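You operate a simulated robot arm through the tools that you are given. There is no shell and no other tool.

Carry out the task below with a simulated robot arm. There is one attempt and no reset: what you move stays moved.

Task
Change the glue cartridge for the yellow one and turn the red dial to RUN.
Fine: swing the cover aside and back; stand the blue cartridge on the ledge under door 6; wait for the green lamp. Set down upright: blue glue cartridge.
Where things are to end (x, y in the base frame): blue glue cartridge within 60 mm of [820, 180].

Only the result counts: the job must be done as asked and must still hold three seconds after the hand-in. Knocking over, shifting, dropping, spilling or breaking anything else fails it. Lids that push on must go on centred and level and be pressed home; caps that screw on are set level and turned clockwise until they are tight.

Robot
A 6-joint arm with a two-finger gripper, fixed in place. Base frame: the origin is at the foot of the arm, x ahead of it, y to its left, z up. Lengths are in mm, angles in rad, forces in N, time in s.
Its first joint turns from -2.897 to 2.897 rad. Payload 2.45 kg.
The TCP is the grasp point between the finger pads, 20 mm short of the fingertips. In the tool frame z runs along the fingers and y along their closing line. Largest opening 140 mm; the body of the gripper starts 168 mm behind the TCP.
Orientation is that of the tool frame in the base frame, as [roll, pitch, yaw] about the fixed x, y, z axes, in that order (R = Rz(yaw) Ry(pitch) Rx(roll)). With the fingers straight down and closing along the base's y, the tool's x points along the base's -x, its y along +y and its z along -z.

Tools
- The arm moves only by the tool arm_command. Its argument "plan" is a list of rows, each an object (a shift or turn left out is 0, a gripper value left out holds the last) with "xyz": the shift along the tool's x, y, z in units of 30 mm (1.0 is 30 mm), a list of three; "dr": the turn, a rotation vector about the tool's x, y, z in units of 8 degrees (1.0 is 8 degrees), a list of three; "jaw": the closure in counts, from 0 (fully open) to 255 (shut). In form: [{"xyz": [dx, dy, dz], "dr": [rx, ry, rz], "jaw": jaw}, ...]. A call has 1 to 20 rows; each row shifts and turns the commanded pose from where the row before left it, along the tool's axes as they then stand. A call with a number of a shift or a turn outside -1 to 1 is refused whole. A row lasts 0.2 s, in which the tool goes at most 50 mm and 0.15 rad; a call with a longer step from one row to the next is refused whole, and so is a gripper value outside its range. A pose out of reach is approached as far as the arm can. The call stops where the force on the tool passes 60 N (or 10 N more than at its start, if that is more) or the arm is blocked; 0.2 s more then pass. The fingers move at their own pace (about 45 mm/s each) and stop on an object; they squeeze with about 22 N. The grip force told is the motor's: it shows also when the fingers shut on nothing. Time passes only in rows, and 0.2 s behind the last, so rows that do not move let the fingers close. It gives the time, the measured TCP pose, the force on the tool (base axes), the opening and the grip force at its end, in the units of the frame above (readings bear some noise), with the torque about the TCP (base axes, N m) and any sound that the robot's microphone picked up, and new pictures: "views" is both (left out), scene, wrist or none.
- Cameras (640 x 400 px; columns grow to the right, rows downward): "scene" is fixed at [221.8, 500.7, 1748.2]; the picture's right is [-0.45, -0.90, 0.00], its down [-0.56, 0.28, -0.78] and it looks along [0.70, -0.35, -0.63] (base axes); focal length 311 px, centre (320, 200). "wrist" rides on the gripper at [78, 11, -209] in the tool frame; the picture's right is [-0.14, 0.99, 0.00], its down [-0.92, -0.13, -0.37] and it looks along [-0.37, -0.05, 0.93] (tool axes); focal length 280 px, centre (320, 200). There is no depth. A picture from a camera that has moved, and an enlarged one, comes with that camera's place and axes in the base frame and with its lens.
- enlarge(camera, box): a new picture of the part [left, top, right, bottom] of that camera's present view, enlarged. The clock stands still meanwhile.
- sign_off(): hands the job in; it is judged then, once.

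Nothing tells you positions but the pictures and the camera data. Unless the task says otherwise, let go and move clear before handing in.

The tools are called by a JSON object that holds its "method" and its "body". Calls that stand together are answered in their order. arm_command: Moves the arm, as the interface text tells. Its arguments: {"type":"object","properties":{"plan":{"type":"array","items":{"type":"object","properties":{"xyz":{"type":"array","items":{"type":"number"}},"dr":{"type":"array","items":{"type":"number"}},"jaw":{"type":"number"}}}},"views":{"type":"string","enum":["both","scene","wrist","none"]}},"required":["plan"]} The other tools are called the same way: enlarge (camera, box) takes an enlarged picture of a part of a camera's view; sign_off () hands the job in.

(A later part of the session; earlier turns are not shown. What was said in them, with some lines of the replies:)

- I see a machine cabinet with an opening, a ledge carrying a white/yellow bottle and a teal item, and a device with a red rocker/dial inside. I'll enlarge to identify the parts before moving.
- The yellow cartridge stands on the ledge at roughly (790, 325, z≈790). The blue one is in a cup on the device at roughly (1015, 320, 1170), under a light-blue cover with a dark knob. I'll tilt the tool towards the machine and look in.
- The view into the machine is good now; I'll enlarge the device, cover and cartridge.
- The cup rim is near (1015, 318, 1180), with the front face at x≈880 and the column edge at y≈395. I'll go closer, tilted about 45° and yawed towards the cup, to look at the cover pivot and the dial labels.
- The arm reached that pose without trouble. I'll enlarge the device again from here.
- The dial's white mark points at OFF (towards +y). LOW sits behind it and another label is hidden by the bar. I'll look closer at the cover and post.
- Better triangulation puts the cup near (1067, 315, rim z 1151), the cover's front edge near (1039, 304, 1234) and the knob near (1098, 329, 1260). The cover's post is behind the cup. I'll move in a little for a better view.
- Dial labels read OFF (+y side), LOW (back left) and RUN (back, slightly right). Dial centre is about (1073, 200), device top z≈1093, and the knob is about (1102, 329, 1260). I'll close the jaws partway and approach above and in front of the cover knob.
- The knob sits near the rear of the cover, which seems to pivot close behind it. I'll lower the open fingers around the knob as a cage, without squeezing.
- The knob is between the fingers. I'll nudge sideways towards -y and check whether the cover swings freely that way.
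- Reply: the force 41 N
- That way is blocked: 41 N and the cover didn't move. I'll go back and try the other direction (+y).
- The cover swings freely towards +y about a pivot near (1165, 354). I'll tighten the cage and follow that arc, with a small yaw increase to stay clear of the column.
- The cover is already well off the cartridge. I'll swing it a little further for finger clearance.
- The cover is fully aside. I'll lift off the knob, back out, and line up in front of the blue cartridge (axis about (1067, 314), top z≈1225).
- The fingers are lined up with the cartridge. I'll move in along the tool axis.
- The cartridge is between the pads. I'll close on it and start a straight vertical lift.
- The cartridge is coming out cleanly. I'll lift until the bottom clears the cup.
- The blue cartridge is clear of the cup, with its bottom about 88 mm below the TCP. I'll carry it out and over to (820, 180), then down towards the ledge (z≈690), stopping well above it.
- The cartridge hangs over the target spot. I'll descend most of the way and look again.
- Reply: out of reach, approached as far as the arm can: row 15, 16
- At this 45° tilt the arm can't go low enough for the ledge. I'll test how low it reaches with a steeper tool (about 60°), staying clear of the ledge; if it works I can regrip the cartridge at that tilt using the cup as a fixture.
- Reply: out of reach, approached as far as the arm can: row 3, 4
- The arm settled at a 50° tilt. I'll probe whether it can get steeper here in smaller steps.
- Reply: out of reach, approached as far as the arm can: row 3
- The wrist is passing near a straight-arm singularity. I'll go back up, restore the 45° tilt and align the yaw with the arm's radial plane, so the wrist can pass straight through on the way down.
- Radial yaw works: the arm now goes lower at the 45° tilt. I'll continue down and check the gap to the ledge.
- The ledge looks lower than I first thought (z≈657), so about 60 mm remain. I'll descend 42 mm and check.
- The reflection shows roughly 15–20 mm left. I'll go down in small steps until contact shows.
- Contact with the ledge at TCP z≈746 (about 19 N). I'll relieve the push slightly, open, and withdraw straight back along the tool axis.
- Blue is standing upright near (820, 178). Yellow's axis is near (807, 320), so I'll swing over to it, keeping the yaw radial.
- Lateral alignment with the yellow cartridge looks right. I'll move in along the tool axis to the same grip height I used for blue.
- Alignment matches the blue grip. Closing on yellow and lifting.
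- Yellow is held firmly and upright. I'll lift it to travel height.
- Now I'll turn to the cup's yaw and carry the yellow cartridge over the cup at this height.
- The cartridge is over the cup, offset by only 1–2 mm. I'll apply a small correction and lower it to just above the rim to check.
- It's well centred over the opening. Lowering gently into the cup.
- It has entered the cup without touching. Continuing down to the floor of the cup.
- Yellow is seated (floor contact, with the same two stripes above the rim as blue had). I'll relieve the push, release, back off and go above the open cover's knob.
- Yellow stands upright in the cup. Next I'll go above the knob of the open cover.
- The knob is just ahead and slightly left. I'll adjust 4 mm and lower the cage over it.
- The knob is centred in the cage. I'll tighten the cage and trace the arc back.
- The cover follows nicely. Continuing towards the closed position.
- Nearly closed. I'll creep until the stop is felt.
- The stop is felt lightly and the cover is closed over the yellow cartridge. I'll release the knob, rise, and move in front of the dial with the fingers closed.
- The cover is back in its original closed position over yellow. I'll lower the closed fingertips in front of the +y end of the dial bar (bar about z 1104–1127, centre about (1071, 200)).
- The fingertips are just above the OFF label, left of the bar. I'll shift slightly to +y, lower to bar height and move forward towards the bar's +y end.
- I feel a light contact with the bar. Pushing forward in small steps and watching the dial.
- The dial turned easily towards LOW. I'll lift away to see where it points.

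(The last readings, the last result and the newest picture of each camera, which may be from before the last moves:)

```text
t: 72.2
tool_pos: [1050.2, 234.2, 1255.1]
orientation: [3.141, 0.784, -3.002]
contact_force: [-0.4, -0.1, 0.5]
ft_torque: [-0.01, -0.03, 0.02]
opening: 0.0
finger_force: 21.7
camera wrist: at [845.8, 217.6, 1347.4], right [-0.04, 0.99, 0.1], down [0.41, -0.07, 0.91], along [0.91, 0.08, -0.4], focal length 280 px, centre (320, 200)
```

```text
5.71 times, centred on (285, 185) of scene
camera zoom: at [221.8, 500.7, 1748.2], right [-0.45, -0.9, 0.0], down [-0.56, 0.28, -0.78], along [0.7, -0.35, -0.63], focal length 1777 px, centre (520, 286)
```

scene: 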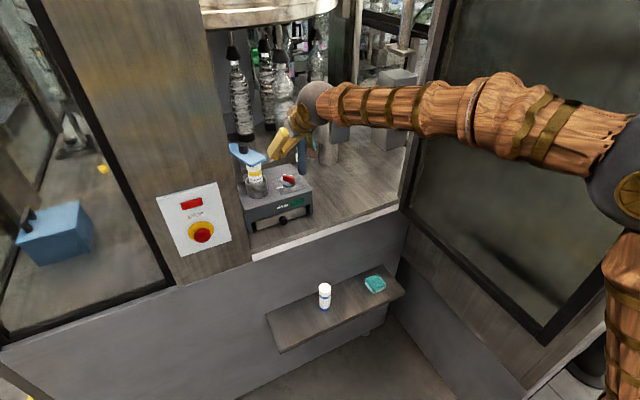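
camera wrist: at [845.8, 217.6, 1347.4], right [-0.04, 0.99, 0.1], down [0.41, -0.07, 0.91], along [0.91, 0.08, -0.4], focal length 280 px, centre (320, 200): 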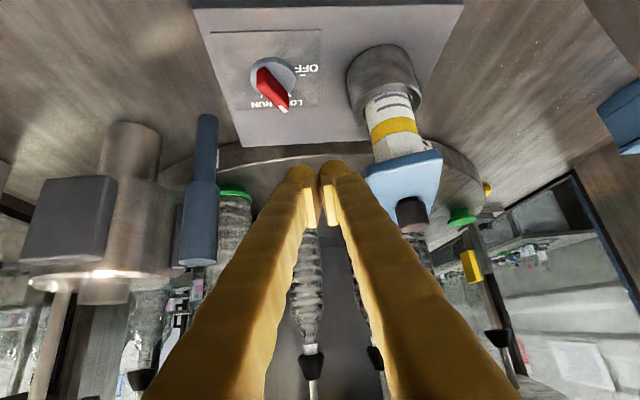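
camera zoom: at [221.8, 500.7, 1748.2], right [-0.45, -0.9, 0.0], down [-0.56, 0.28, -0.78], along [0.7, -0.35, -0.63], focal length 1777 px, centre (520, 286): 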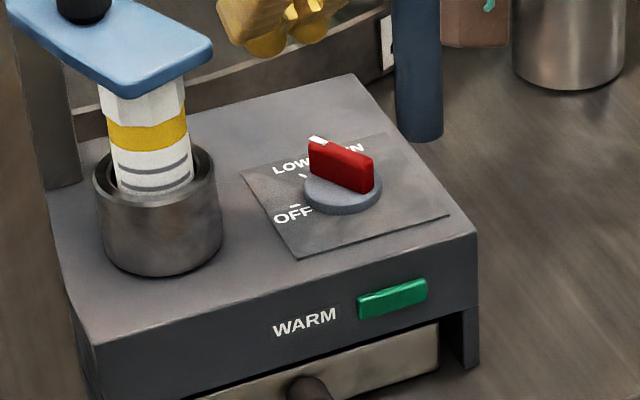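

The dial now points at LOW (about +30°); RUN's tick is at about -30°, so another 60° clockwise. I'll align the tool with the bar, straddle it, grip and turn it about the dial centre.

{"method": "arm_command", "body": {"plan": [{"dr": [-0.592, 0, -0.592], "jaw": 170}, {"dr": [-0.592, 0, -0.592]}, {"dr": [-0.592, 0, -0.592]}, {"xyz": [0.6, -0.675, 0.7]}, {"xyz": [0.6, -0.675, 0.7]}, {}]}}

{"method": "enlarge", "body": {"camera": "wrist", "box": [220, 60, 420, 220]}}

{"method": "enlarge", "body": {"camera": "scene", "box": [250, 140, 330, 220]}}

```text
t: 73.6
tool_pos: [1072.8, 200.0, 1199.6]
orientation: [3.141, 0.784, -2.65]
contact_force: [0.5, 0.2, -0.5]
ft_torque: [0.01, 0.0, 0.0]
opening: 46.8
finger_force: 0.1
camera wrist: at [888.3, 114.5, 1291.7], right [-0.38, 0.92, 0.1], down [0.41, 0.07, 0.91], along [0.83, 0.39, -0.4], focal length 280 px, centre (320, 200)
```

scene: 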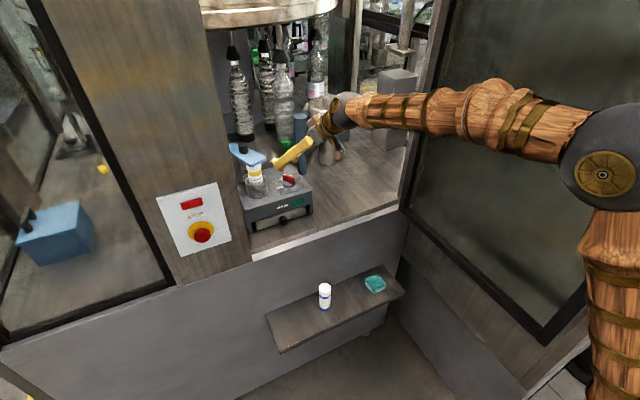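
wrist: 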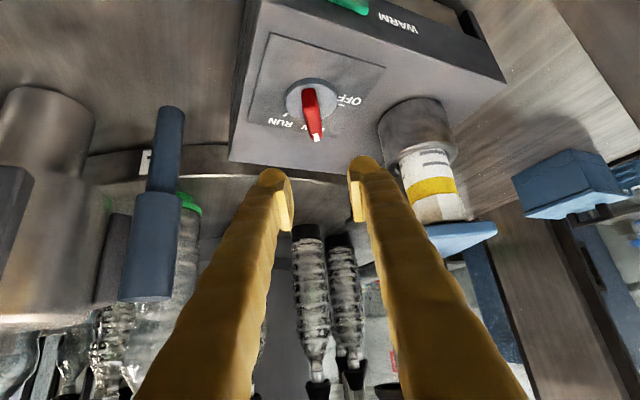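

```text
2.50 times, centred on (320, 140) of wrist
camera zoom: at [888.3, 114.5, 1291.7], right [-0.38, 0.92, 0.1], down [0.41, 0.07, 0.91], along [0.83, 0.39, -0.4], focal length 701 px, centre (320, 350)
```

zoom: 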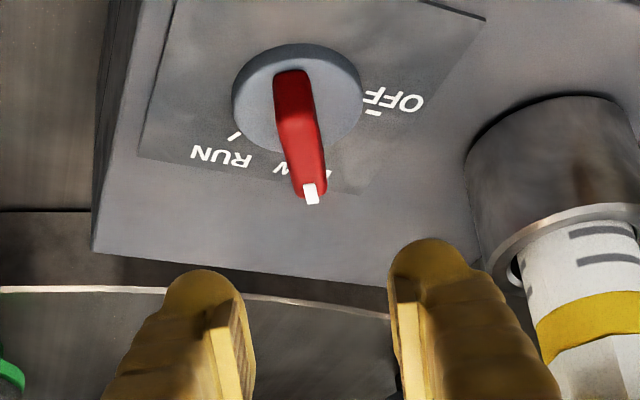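

```text
5.00 times, centred on (290, 180) of scene
camera zoom: at [221.8, 500.7, 1748.2], right [-0.45, -0.9, 0.0], down [-0.56, 0.28, -0.78], along [0.7, -0.35, -0.63], focal length 1555 px, centre (470, 300)
```

zoom: 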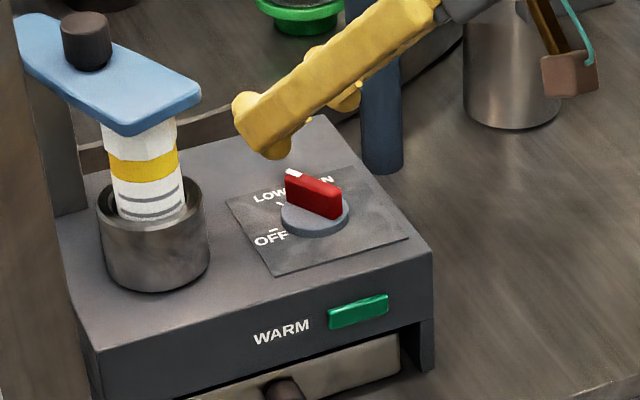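

The bar lies right along the tool heading, between the fingers. Lowering over it.

{"method": "arm_command", "body": {"plan": [{"xyz": [0.471, 0, 0.471]}, {"xyz": [0.471, 0, 0.471]}, {"xyz": [0.471, 0, 0.471]}, {}]}}

{"method": "enlarge", "body": {"camera": "wrist", "box": [220, 80, 420, 240]}}

{"method": "enlarge", "body": {"camera": "scene", "box": [250, 140, 330, 220]}}

```text
t: 74.6
tool_pos: [1072.2, 199.8, 1141.1]
orientation: [3.14, 0.784, -2.65]
contact_force: [0.5, -0.2, -0.4]
ft_torque: [-0.03, 0.0, 0.0]
opening: 46.5
finger_force: 0.0
camera wrist: at [887.2, 114.4, 1232.0], right [-0.38, 0.92, 0.1], down [0.41, 0.07, 0.91], along [0.83, 0.39, -0.4], focal length 280 px, centre (320, 200)
```

scene: 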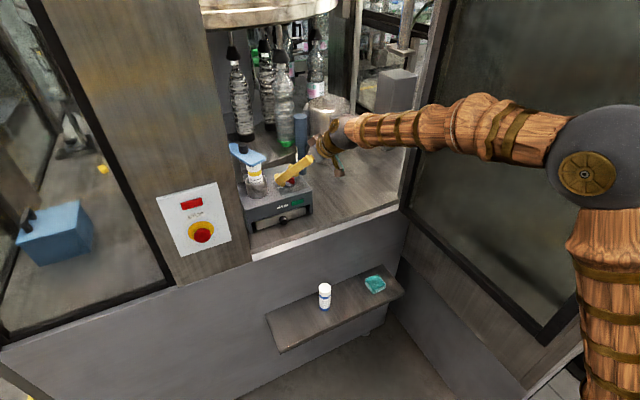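
wrist: 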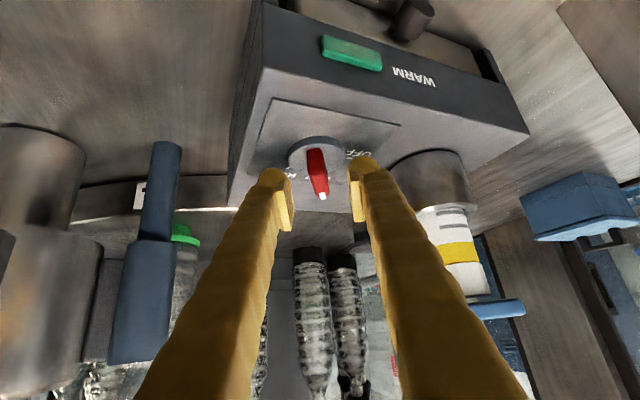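

```text
2.50 times, centred on (320, 160) of wrist
camera zoom: at [887.2, 114.4, 1232.0], right [-0.38, 0.92, 0.1], down [0.41, 0.07, 0.91], along [0.83, 0.39, -0.4], focal length 701 px, centre (320, 300)
```

zoom: 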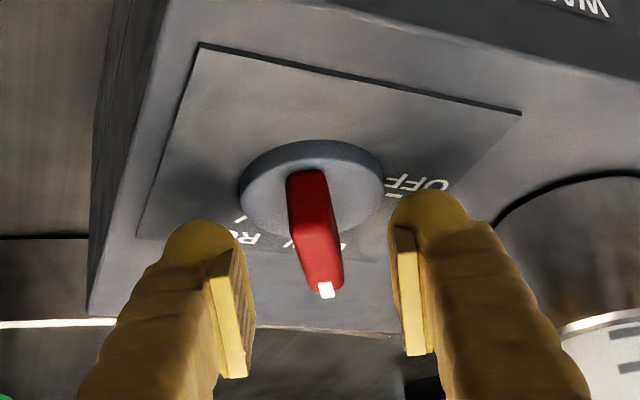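

```text
5.00 times, centred on (290, 180) of scene
camera zoom: at [221.8, 500.7, 1748.2], right [-0.45, -0.9, 0.0], down [-0.56, 0.28, -0.78], along [0.7, -0.35, -0.63], focal length 1555 px, centre (470, 300)
```

zoom: 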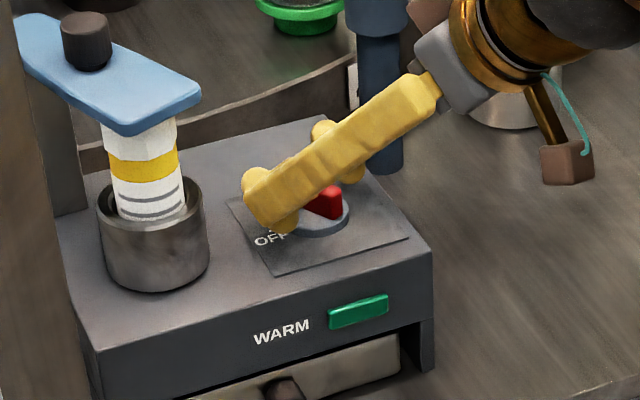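

The bar is between the pads. I'll go 4 mm lower and close on it.

{"method": "arm_command", "body": {"plan": [{"xyz": [0.094, 0, 0.094]}, {"jaw": 255}, {"jaw": 255}, {"jaw": 255}, {"jaw": 255}], "views": "wrist"}}

{"method": "enlarge", "body": {"camera": "wrist", "box": [220, 80, 420, 240]}}

```text
t: 75.8
tool_pos: [1072.5, 199.8, 1136.5]
orientation: [3.14, 0.784, -2.651]
contact_force: [-2.7, 11.0, -0.6]
ft_torque: [0.13, 0.01, 0.02]
opening: 12.3
finger_force: 39.2
camera wrist: at [887.0, 115.1, 1228.2], right [-0.38, 0.92, 0.1], down [0.41, 0.07, 0.91], along [0.83, 0.39, -0.4], focal length 280 px, centre (320, 200)
```

wrist: 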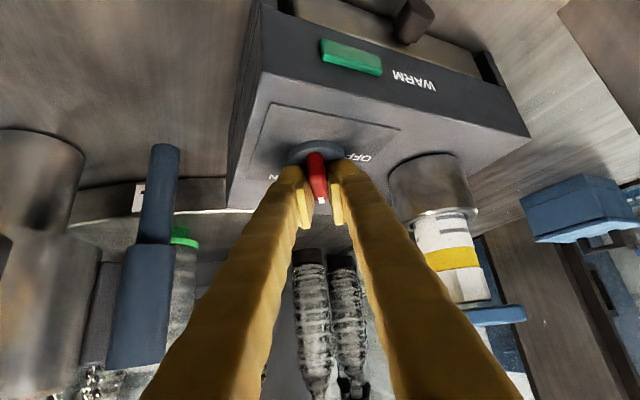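

```text
2.50 times, centred on (320, 160) of wrist
camera zoom: at [887.0, 115.1, 1228.2], right [-0.38, 0.92, 0.1], down [0.41, 0.07, 0.91], along [0.83, 0.39, -0.4], focal length 701 px, centre (320, 300)
```

zoom: 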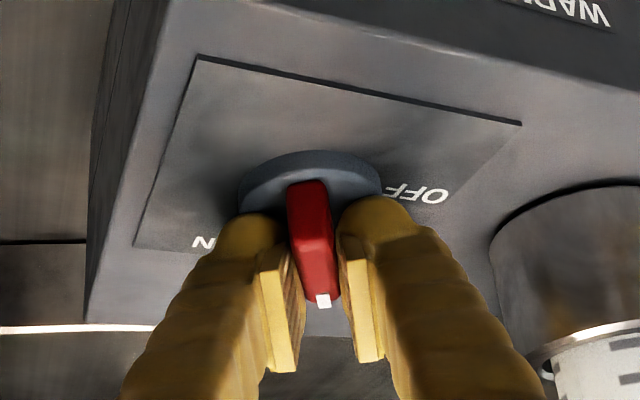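

The bar is gripped (12 mm). I'll ease the small lateral load and start turning clockwise about the dial centre.

{"method": "arm_command", "body": {"plan": [{"xyz": [0, 0.04, 0]}, {"dr": [0.6, 0, 0.6]}, {"dr": [0.6, 0, 0.6]}, {}], "views": "wrist"}}

{"method": "enlarge", "body": {"camera": "wrist", "box": [220, 80, 420, 240]}}

```text
t: 76.8
tool_pos: [1071.0, 200.0, 1136.3]
orientation: [-3.141, 0.785, -2.889]
contact_force: [20.4, -8.5, -2.7]
ft_torque: [-0.1, -0.53, 0.08]
opening: 12.0
finger_force: 39.0
camera wrist: at [871.8, 160.7, 1228.2], right [-0.15, 0.98, 0.1], down [0.41, -0.03, 0.91], along [0.9, 0.18, -0.4], focal length 280 px, centre (320, 200)
```

wrist: 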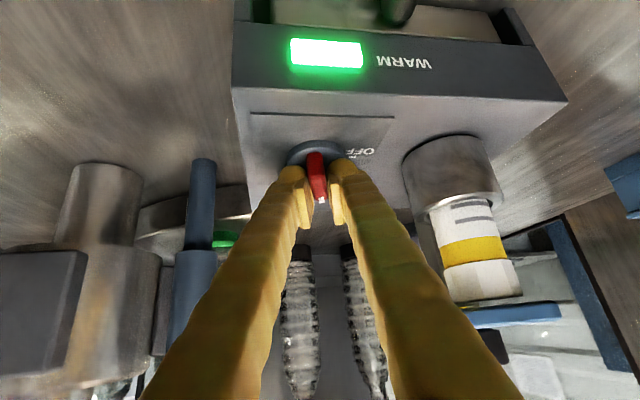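

```text
2.50 times, centred on (320, 160) of wrist
camera zoom: at [871.8, 160.7, 1228.2], right [-0.15, 0.98, 0.1], down [0.41, -0.03, 0.91], along [0.9, 0.18, -0.4], focal length 701 px, centre (320, 300)
```

zoom: 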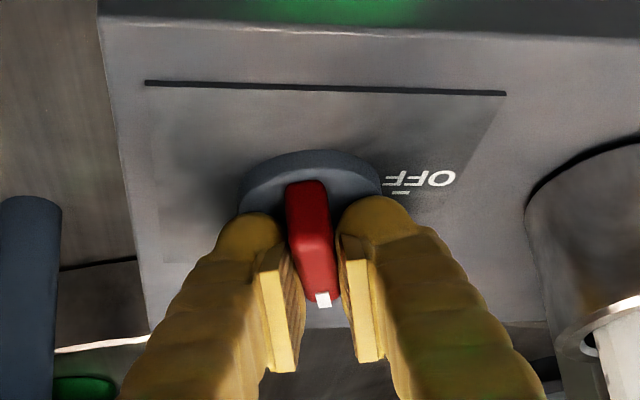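

The green WARM lamp has just come on. With the lamp lit, I'll ease the pull and continue turning to RUN.

{"method": "arm_command", "body": {"plan": [{"xyz": [-0.045, 0, 0.045]}, {"dr": [0.6, 0, 0.6]}, {"dr": [0.6, 0, 0.6]}, {}]}}

{"method": "enlarge", "body": {"camera": "scene", "box": [230, 130, 330, 220]}}

{"method": "enlarge", "body": {"camera": "wrist", "box": [220, 80, 420, 240]}}

```text
t: 77.8
tool_pos: [1073.2, 200.5, 1136.6]
orientation: [-3.139, 0.783, -3.126]
contact_force: [-28.4, -35.8, 9.9]
ft_torque: [-0.68, 0.43, 0.1]
opening: 12.3
finger_force: 39.0
camera wrist: at [868.6, 208.5, 1228.7], right [0.08, 0.99, 0.1], down [0.39, -0.12, 0.91], along [0.92, -0.04, -0.4], focal length 280 px, centre (320, 200)
```

scene: 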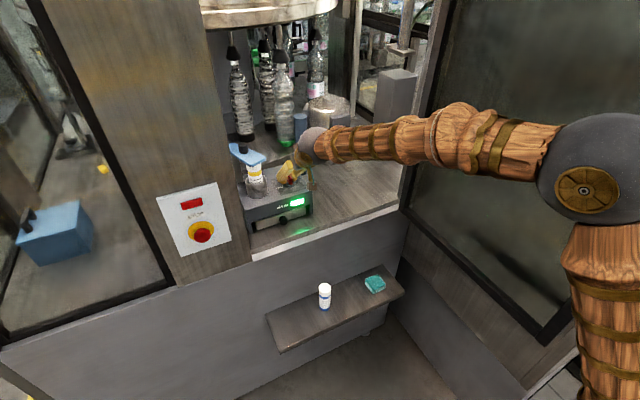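
wrist: 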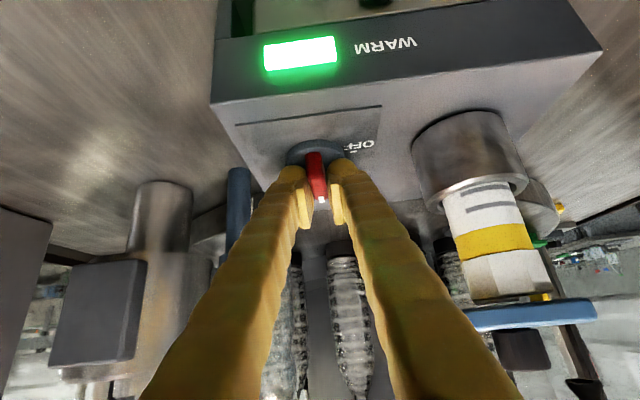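

```text
4.44 times, centred on (280, 175) of scene
camera zoom: at [221.8, 500.7, 1748.2], right [-0.45, -0.9, 0.0], down [-0.56, 0.28, -0.78], along [0.7, -0.35, -0.63], focal length 1382 px, centre (498, 311)
```

zoom: 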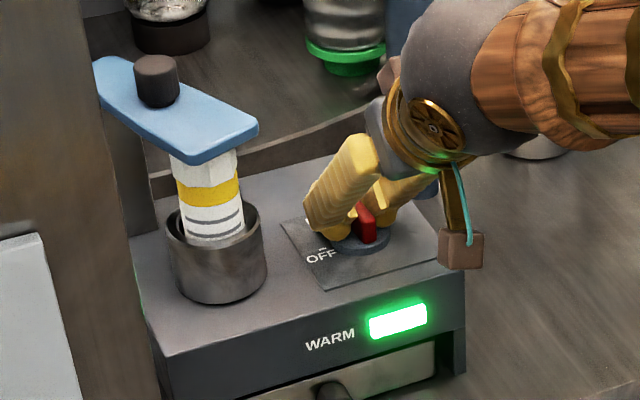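

```text
2.50 times, centred on (320, 160) of wrist
camera zoom: at [868.6, 208.5, 1228.7], right [0.08, 0.99, 0.1], down [0.39, -0.12, 0.91], along [0.92, -0.04, -0.4], focal length 701 px, centre (320, 300)
```

zoom: 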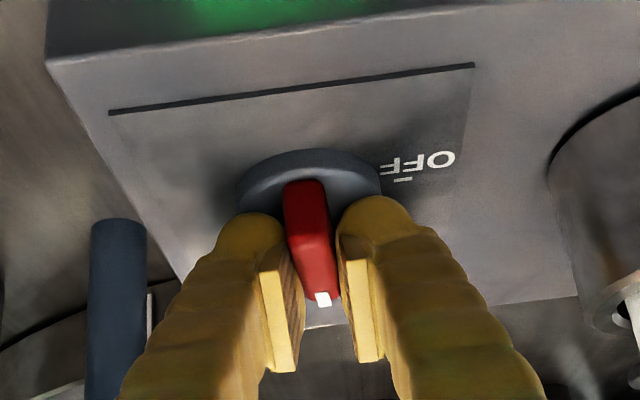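

Lateral load has built up while turning, so I'll relieve it before continuing.

{"method": "arm_command", "body": {"plan": [{"xyz": [0.028, -0.05, -0.028]}, {}], "views": "none"}}

```text
t: 78.4
tool_pos: [1072.1, 200.3, 1136.1]
orientation: [3.141, 0.786, -3.126]
contact_force: [0.8, -19.3, 3.5]
ft_torque: [-0.42, -0.22, 0.07]
opening: 11.7
finger_force: 39.3
```

{"method": "arm_command", "body": {"plan": [{"xyz": [0, -0.05, 0]}, {"dr": [0.5, 0, 0.5]}, {}], "views": "none"}}

```text
t: 79.2
tool_pos: [1072.6, 198.9, 1137.2]
orientation: [-3.141, 0.785, 3.059]
contact_force: [9.9, 4.8, 2.1]
ft_torque: [-0.01, -0.04, -0.01]
opening: 12.0
finger_force: 38.9
```

{"method": "arm_command", "body": {"plan": [{"xyz": [-0.015, 0, 0.015], "dr": [0.5, 0, 0.5]}, {"dr": [0.5, 0, 0.5]}, {}]}}

{"method": "enlarge", "body": {"camera": "scene", "box": [230, 130, 330, 220]}}

```text
t: 80.0
tool_pos: [1073.0, 199.9, 1136.3]
orientation: [-3.14, 0.784, 2.863]
contact_force: [-0.9, 12.2, 5.0]
ft_torque: [0.15, -0.15, -0.09]
opening: 12.2
finger_force: 38.7
camera wrist: at [879.5, 265.9, 1228.6], right [0.37, 0.93, 0.1], down [0.34, -0.23, 0.91], along [0.87, -0.3, -0.4], focal length 280 px, centre (320, 200)
```

scene: 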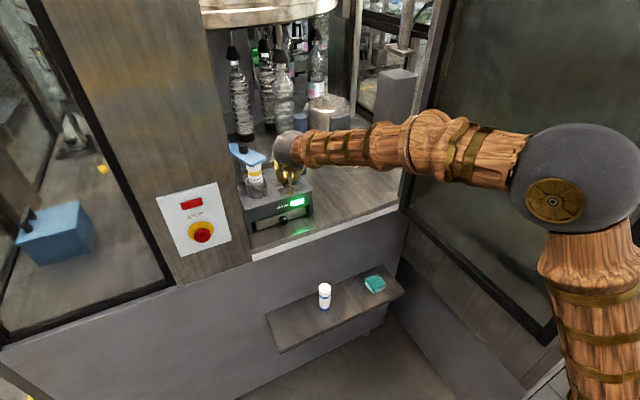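
wrist: 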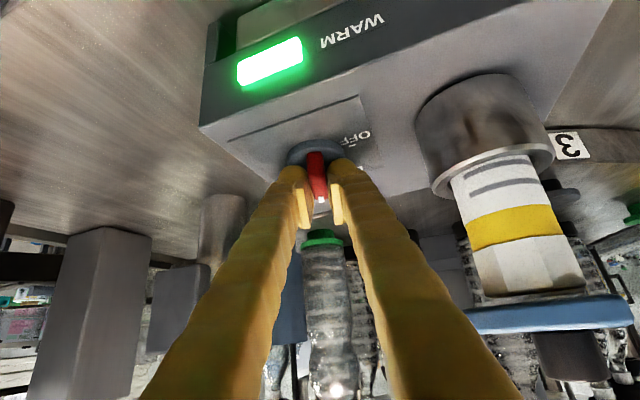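

```text
4.44 times, centred on (280, 175) of scene
camera zoom: at [221.8, 500.7, 1748.2], right [-0.45, -0.9, 0.0], down [-0.56, 0.28, -0.78], along [0.7, -0.35, -0.63], focal length 1382 px, centre (498, 311)
```

zoom: 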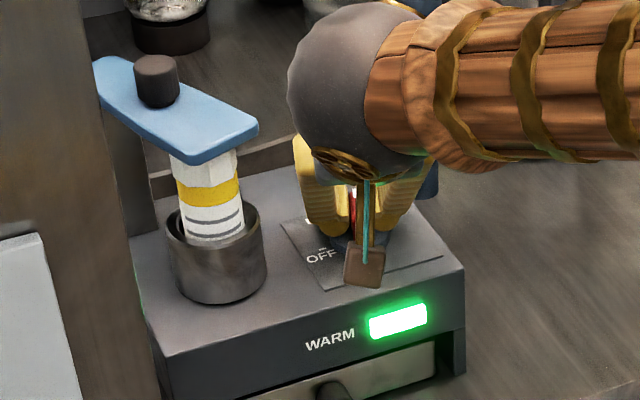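

Turn is at about -16° with low forces, and clearance to the cover still looks fine. Continuing the last bit to the RUN tick.

{"method": "arm_command", "body": {"plan": [{"xyz": [0, 0.03, 0]}, {"dr": [0.4, 0, 0.4]}, {"dr": [0.4, 0, 0.4]}, {}]}}

{"method": "enlarge", "body": {"camera": "scene", "box": [230, 130, 330, 220]}}

{"method": "enlarge", "body": {"camera": "wrist", "box": [220, 80, 420, 240]}}

```text
t: 81.0
tool_pos: [1073.7, 199.2, 1136.1]
orientation: [-3.139, 0.784, 2.706]
contact_force: [-16.2, -10.1, 5.2]
ft_torque: [-0.16, 0.07, -0.04]
opening: 11.9
finger_force: 38.9
camera wrist: at [892.5, 295.3, 1228.6], right [0.51, 0.86, 0.1], down [0.3, -0.28, 0.91], along [0.81, -0.43, -0.4], focal length 280 px, centre (320, 200)
```

scene: 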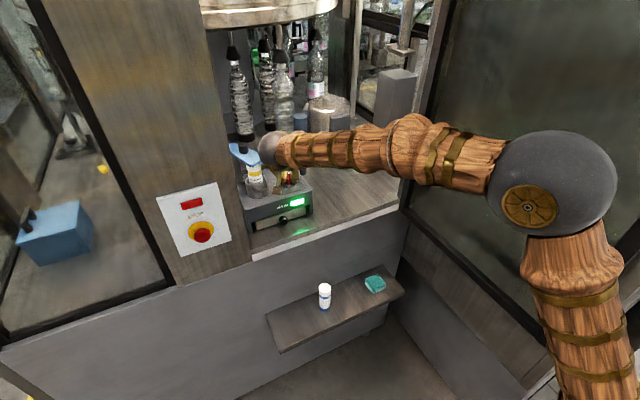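
wrist: 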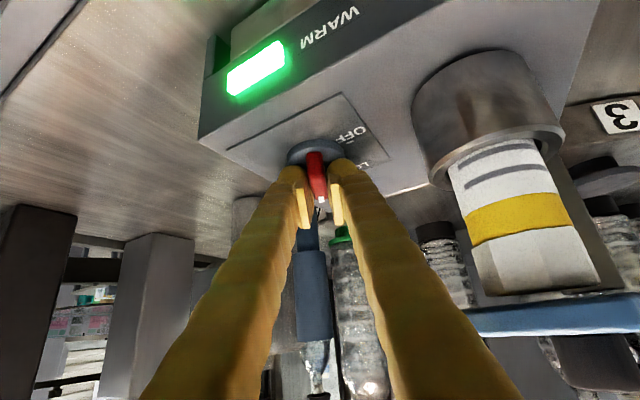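

```text
4.44 times, centred on (280, 175) of scene
camera zoom: at [221.8, 500.7, 1748.2], right [-0.45, -0.9, 0.0], down [-0.56, 0.28, -0.78], along [0.7, -0.35, -0.63], focal length 1382 px, centre (498, 311)
```

zoom: 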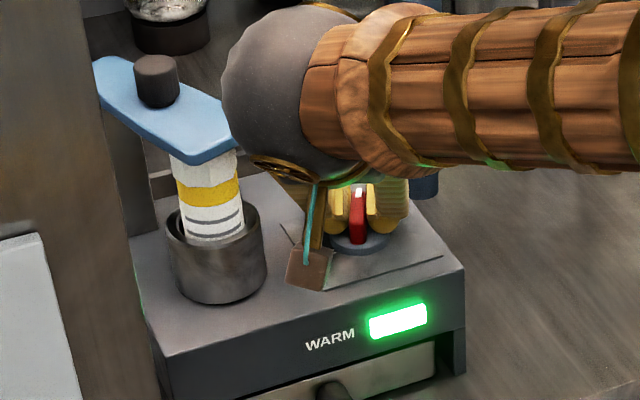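

```text
2.50 times, centred on (320, 160) of wrist
camera zoom: at [892.5, 295.3, 1228.6], right [0.51, 0.86, 0.1], down [0.3, -0.28, 0.91], along [0.81, -0.43, -0.4], focal length 701 px, centre (320, 300)
```

zoom: 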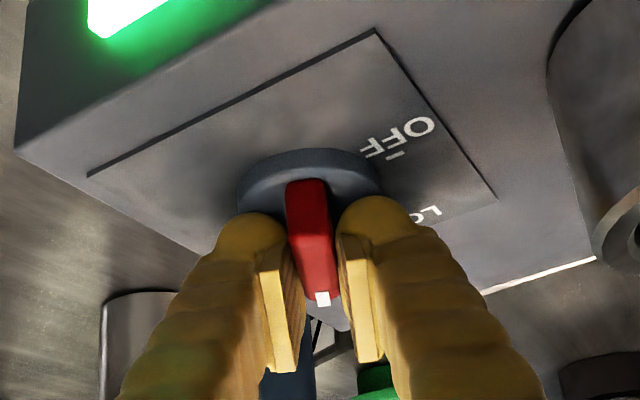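

At about -25° now, with the lamp on and the cover untouched. I'll release the bar, lift straight up and check where the mark points.

{"method": "arm_command", "body": {"plan": [{"jaw": 200}, {"jaw": 170}, {}, {}, {"xyz": [-0.5, 0, -0.5]}, {"xyz": [-0.66, 0, -0.66]}, {"xyz": [-0.66, 0, -0.66]}, {}]}}

{"method": "enlarge", "body": {"camera": "wrist", "box": [220, 20, 420, 180]}}

{"method": "enlarge", "body": {"camera": "scene", "box": [230, 130, 330, 220]}}

```text
t: 82.8
tool_pos: [1071.8, 200.3, 1213.7]
orientation: [-3.14, 0.783, 2.705]
contact_force: [0.3, 0.3, 0.1]
ft_torque: [0.0, 0.01, 0.01]
opening: 46.6
finger_force: 0.2
camera wrist: at [892.7, 295.9, 1305.8], right [0.51, 0.86, 0.1], down [0.3, -0.28, 0.91], along [0.81, -0.43, -0.4], focal length 280 px, centre (320, 200)
```

scene: 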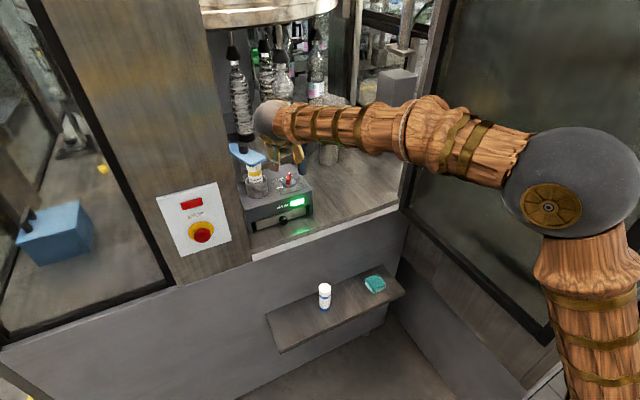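
wrist: 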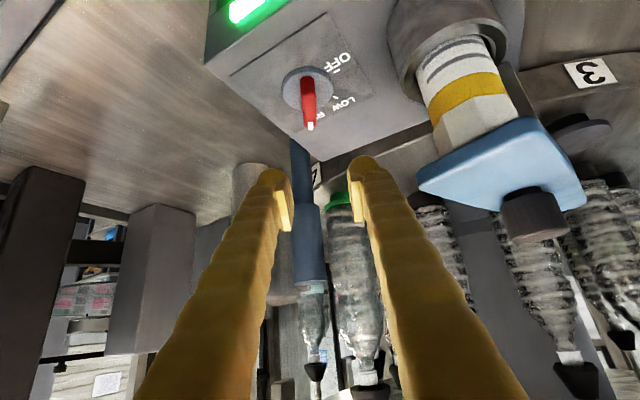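

```text
2.50 times, centred on (320, 100) of wrist
camera zoom: at [892.7, 295.9, 1305.8], right [0.51, 0.86, 0.1], down [0.3, -0.28, 0.91], along [0.81, -0.43, -0.4], focal length 701 px, centre (320, 450)
```

zoom: 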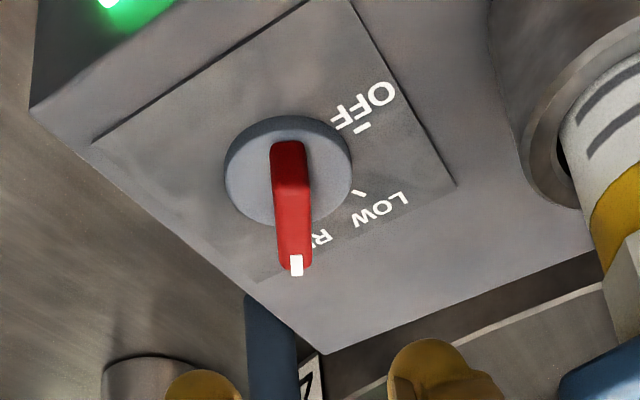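

```text
4.44 times, centred on (280, 175) of scene
camera zoom: at [221.8, 500.7, 1748.2], right [-0.45, -0.9, 0.0], down [-0.56, 0.28, -0.78], along [0.7, -0.35, -0.63], focal length 1382 px, centre (498, 311)
```

zoom: 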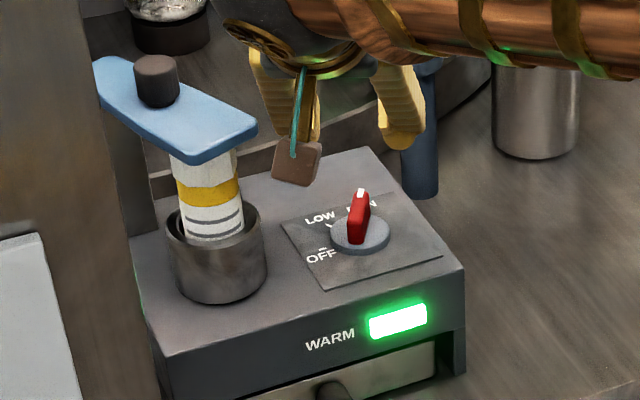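

The bar now points at about -30°, squarely at RUN, and the green lamp is on. I'll rise further and withdraw out of the machine.

{"method": "arm_command", "body": {"plan": [{"xyz": [-0.66, 0, -0.66]}, {"xyz": [-0.66, 0, -0.66]}, {"xyz": [-0.66, 0, -0.66]}, {"xyz": [0.534, -0.352, -0.534]}, {"xyz": [0.534, -0.352, -0.534]}, {"xyz": [0.534, -0.352, -0.534]}, {"xyz": [0.534, -0.352, -0.534]}, {"xyz": [0.534, -0.352, -0.534]}, {"xyz": [0.534, -0.352, -0.534]}, {"xyz": [0.534, -0.352, -0.534]}, {"xyz": [0.534, -0.352, -0.534]}, {"xyz": [0.534, -0.352, -0.534]}, {"xyz": [0.534, -0.352, -0.534]}, {"xyz": [0.534, -0.352, -0.534]}, {"xyz": [0.534, -0.352, -0.534]}, {}, {}]}}

{"method": "enlarge", "body": {"camera": "scene", "box": [220, 130, 330, 240]}}

{"method": "enlarge", "body": {"camera": "scene", "box": [250, 250, 410, 360]}}

```text
t: 86.4
tool_pos: [774.4, 198.9, 1298.0]
orientation: [-3.141, 0.784, 2.705]
contact_force: [-0.1, 0.3, -0.1]
ft_torque: [0.04, 0.02, 0.01]
opening: 46.6
finger_force: 0.0
camera wrist: at [593.2, 295.5, 1390.0], right [0.51, 0.86, 0.1], down [0.3, -0.28, 0.91], along [0.81, -0.43, -0.4], focal length 280 px, centre (320, 200)
```

scene: 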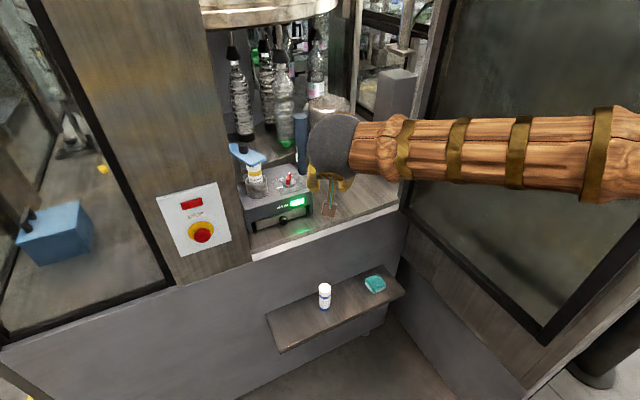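
wrist: 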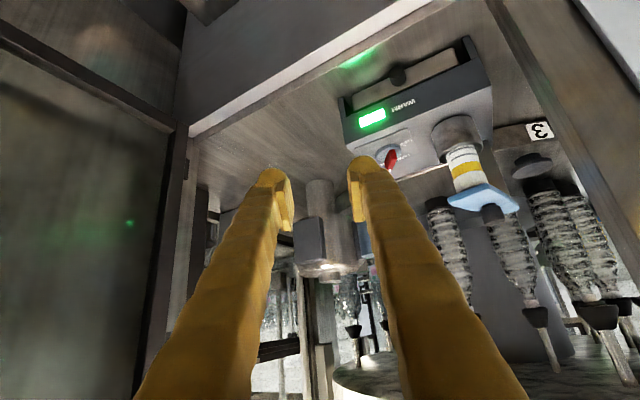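

```text
3.64 times, centred on (275, 185) of scene
camera zoom: at [221.8, 500.7, 1748.2], right [-0.45, -0.9, 0.0], down [-0.56, 0.28, -0.78], along [0.7, -0.35, -0.63], focal length 1131 px, centre (484, 254)
```

zoom: 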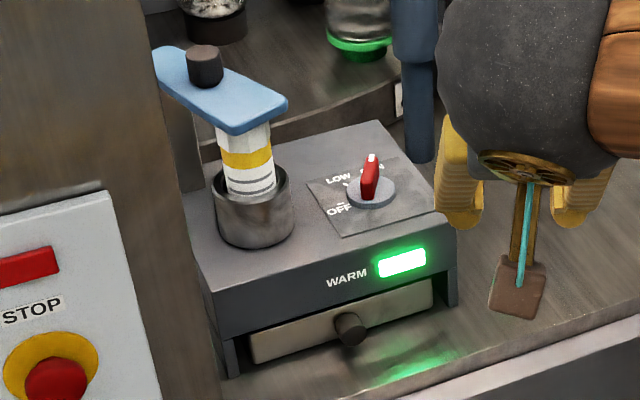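

```text
3.64 times, centred on (330, 305) of scene
camera zoom: at [221.8, 500.7, 1748.2], right [-0.45, -0.9, 0.0], down [-0.56, 0.28, -0.78], along [0.7, -0.35, -0.63], focal length 1131 px, centre (284, -182)
```

zoom: 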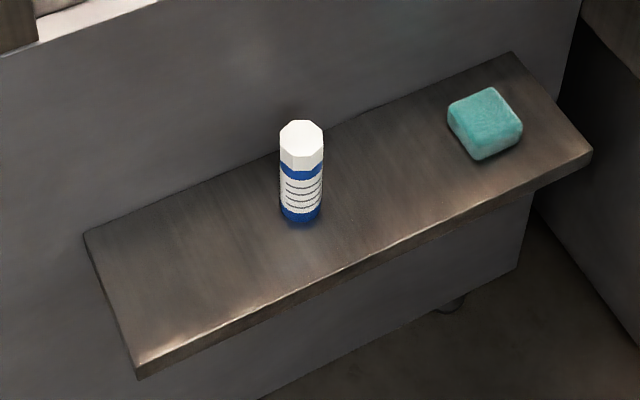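

Everything is in place: yellow in the cup under the closed cover, dial at RUN, green lamp lit, blue upright on the ledge, and the arm clear. I'll wait a moment to confirm it holds.

{"method": "arm_command", "body": {"plan": [{}, {}, {}, {}, {}, {}, {}, {}, {}, {}, {}, {}, {}, {}, {}], "views": "scene"}}

{"method": "enlarge", "body": {"camera": "scene", "box": [220, 130, 330, 240]}}

```text
t: 89.6
tool_pos: [772.6, 199.5, 1298.7]
orientation: [-3.14, 0.784, 2.706]
contact_force: [0.0, -0.4, -0.1]
ft_torque: [0.0, 0.01, -0.02]
opening: 46.3
finger_force: 0.0
```

scene: 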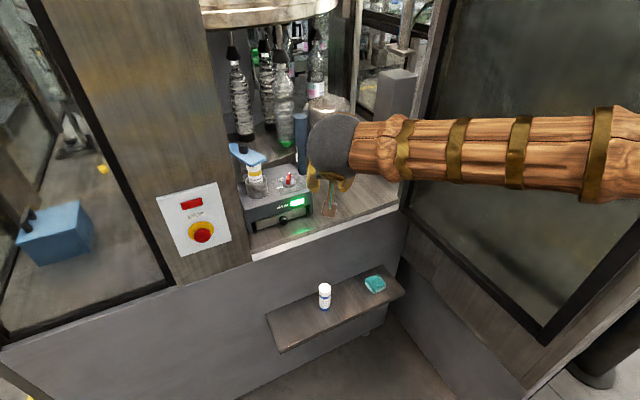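

```text
3.64 times, centred on (275, 185) of scene
camera zoom: at [221.8, 500.7, 1748.2], right [-0.45, -0.9, 0.0], down [-0.56, 0.28, -0.78], along [0.7, -0.35, -0.63], focal length 1131 px, centre (484, 254)
```

zoom: 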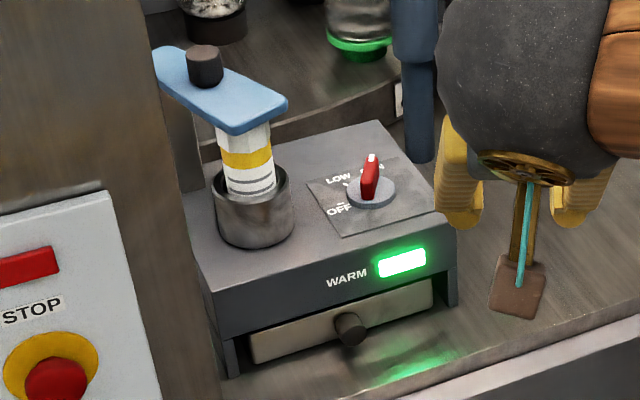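

Nothing has changed after three seconds: lamp lit, dial at RUN, cover closed over yellow, blue upright on the ledge. Handing in.

{"method": "sign_off", "body": {}}

```text
The job is handed in.
```

The job is handed in. The yellow cartridge is in the machine, the red dial is at RUN and the green WARM lamp is lit.

- **Cartridges:** Yellow is seated on the floor of the cup. Blue stands upright on the ledge at about (820, 178), a couple of millimetres from the target.
- **Cover:** I swung it aside for the change and pushed it back until I felt the stop, so it is closed over the yellow cartridge. My first push went the wrong way and met about 41 N at the stop. The pictures afterwards show the cover back in its starting position.
- **Dial:** It went from OFF to LOW. The green lamp came on just as I started turning towards RUN, before I had left the LOW area. The mark then measured about 30° past centre, in line with the RUN label.
- **Final check:** The arm let go and withdrew out of the machine. I waited three seconds and nothing had moved, with the lamp still lit.
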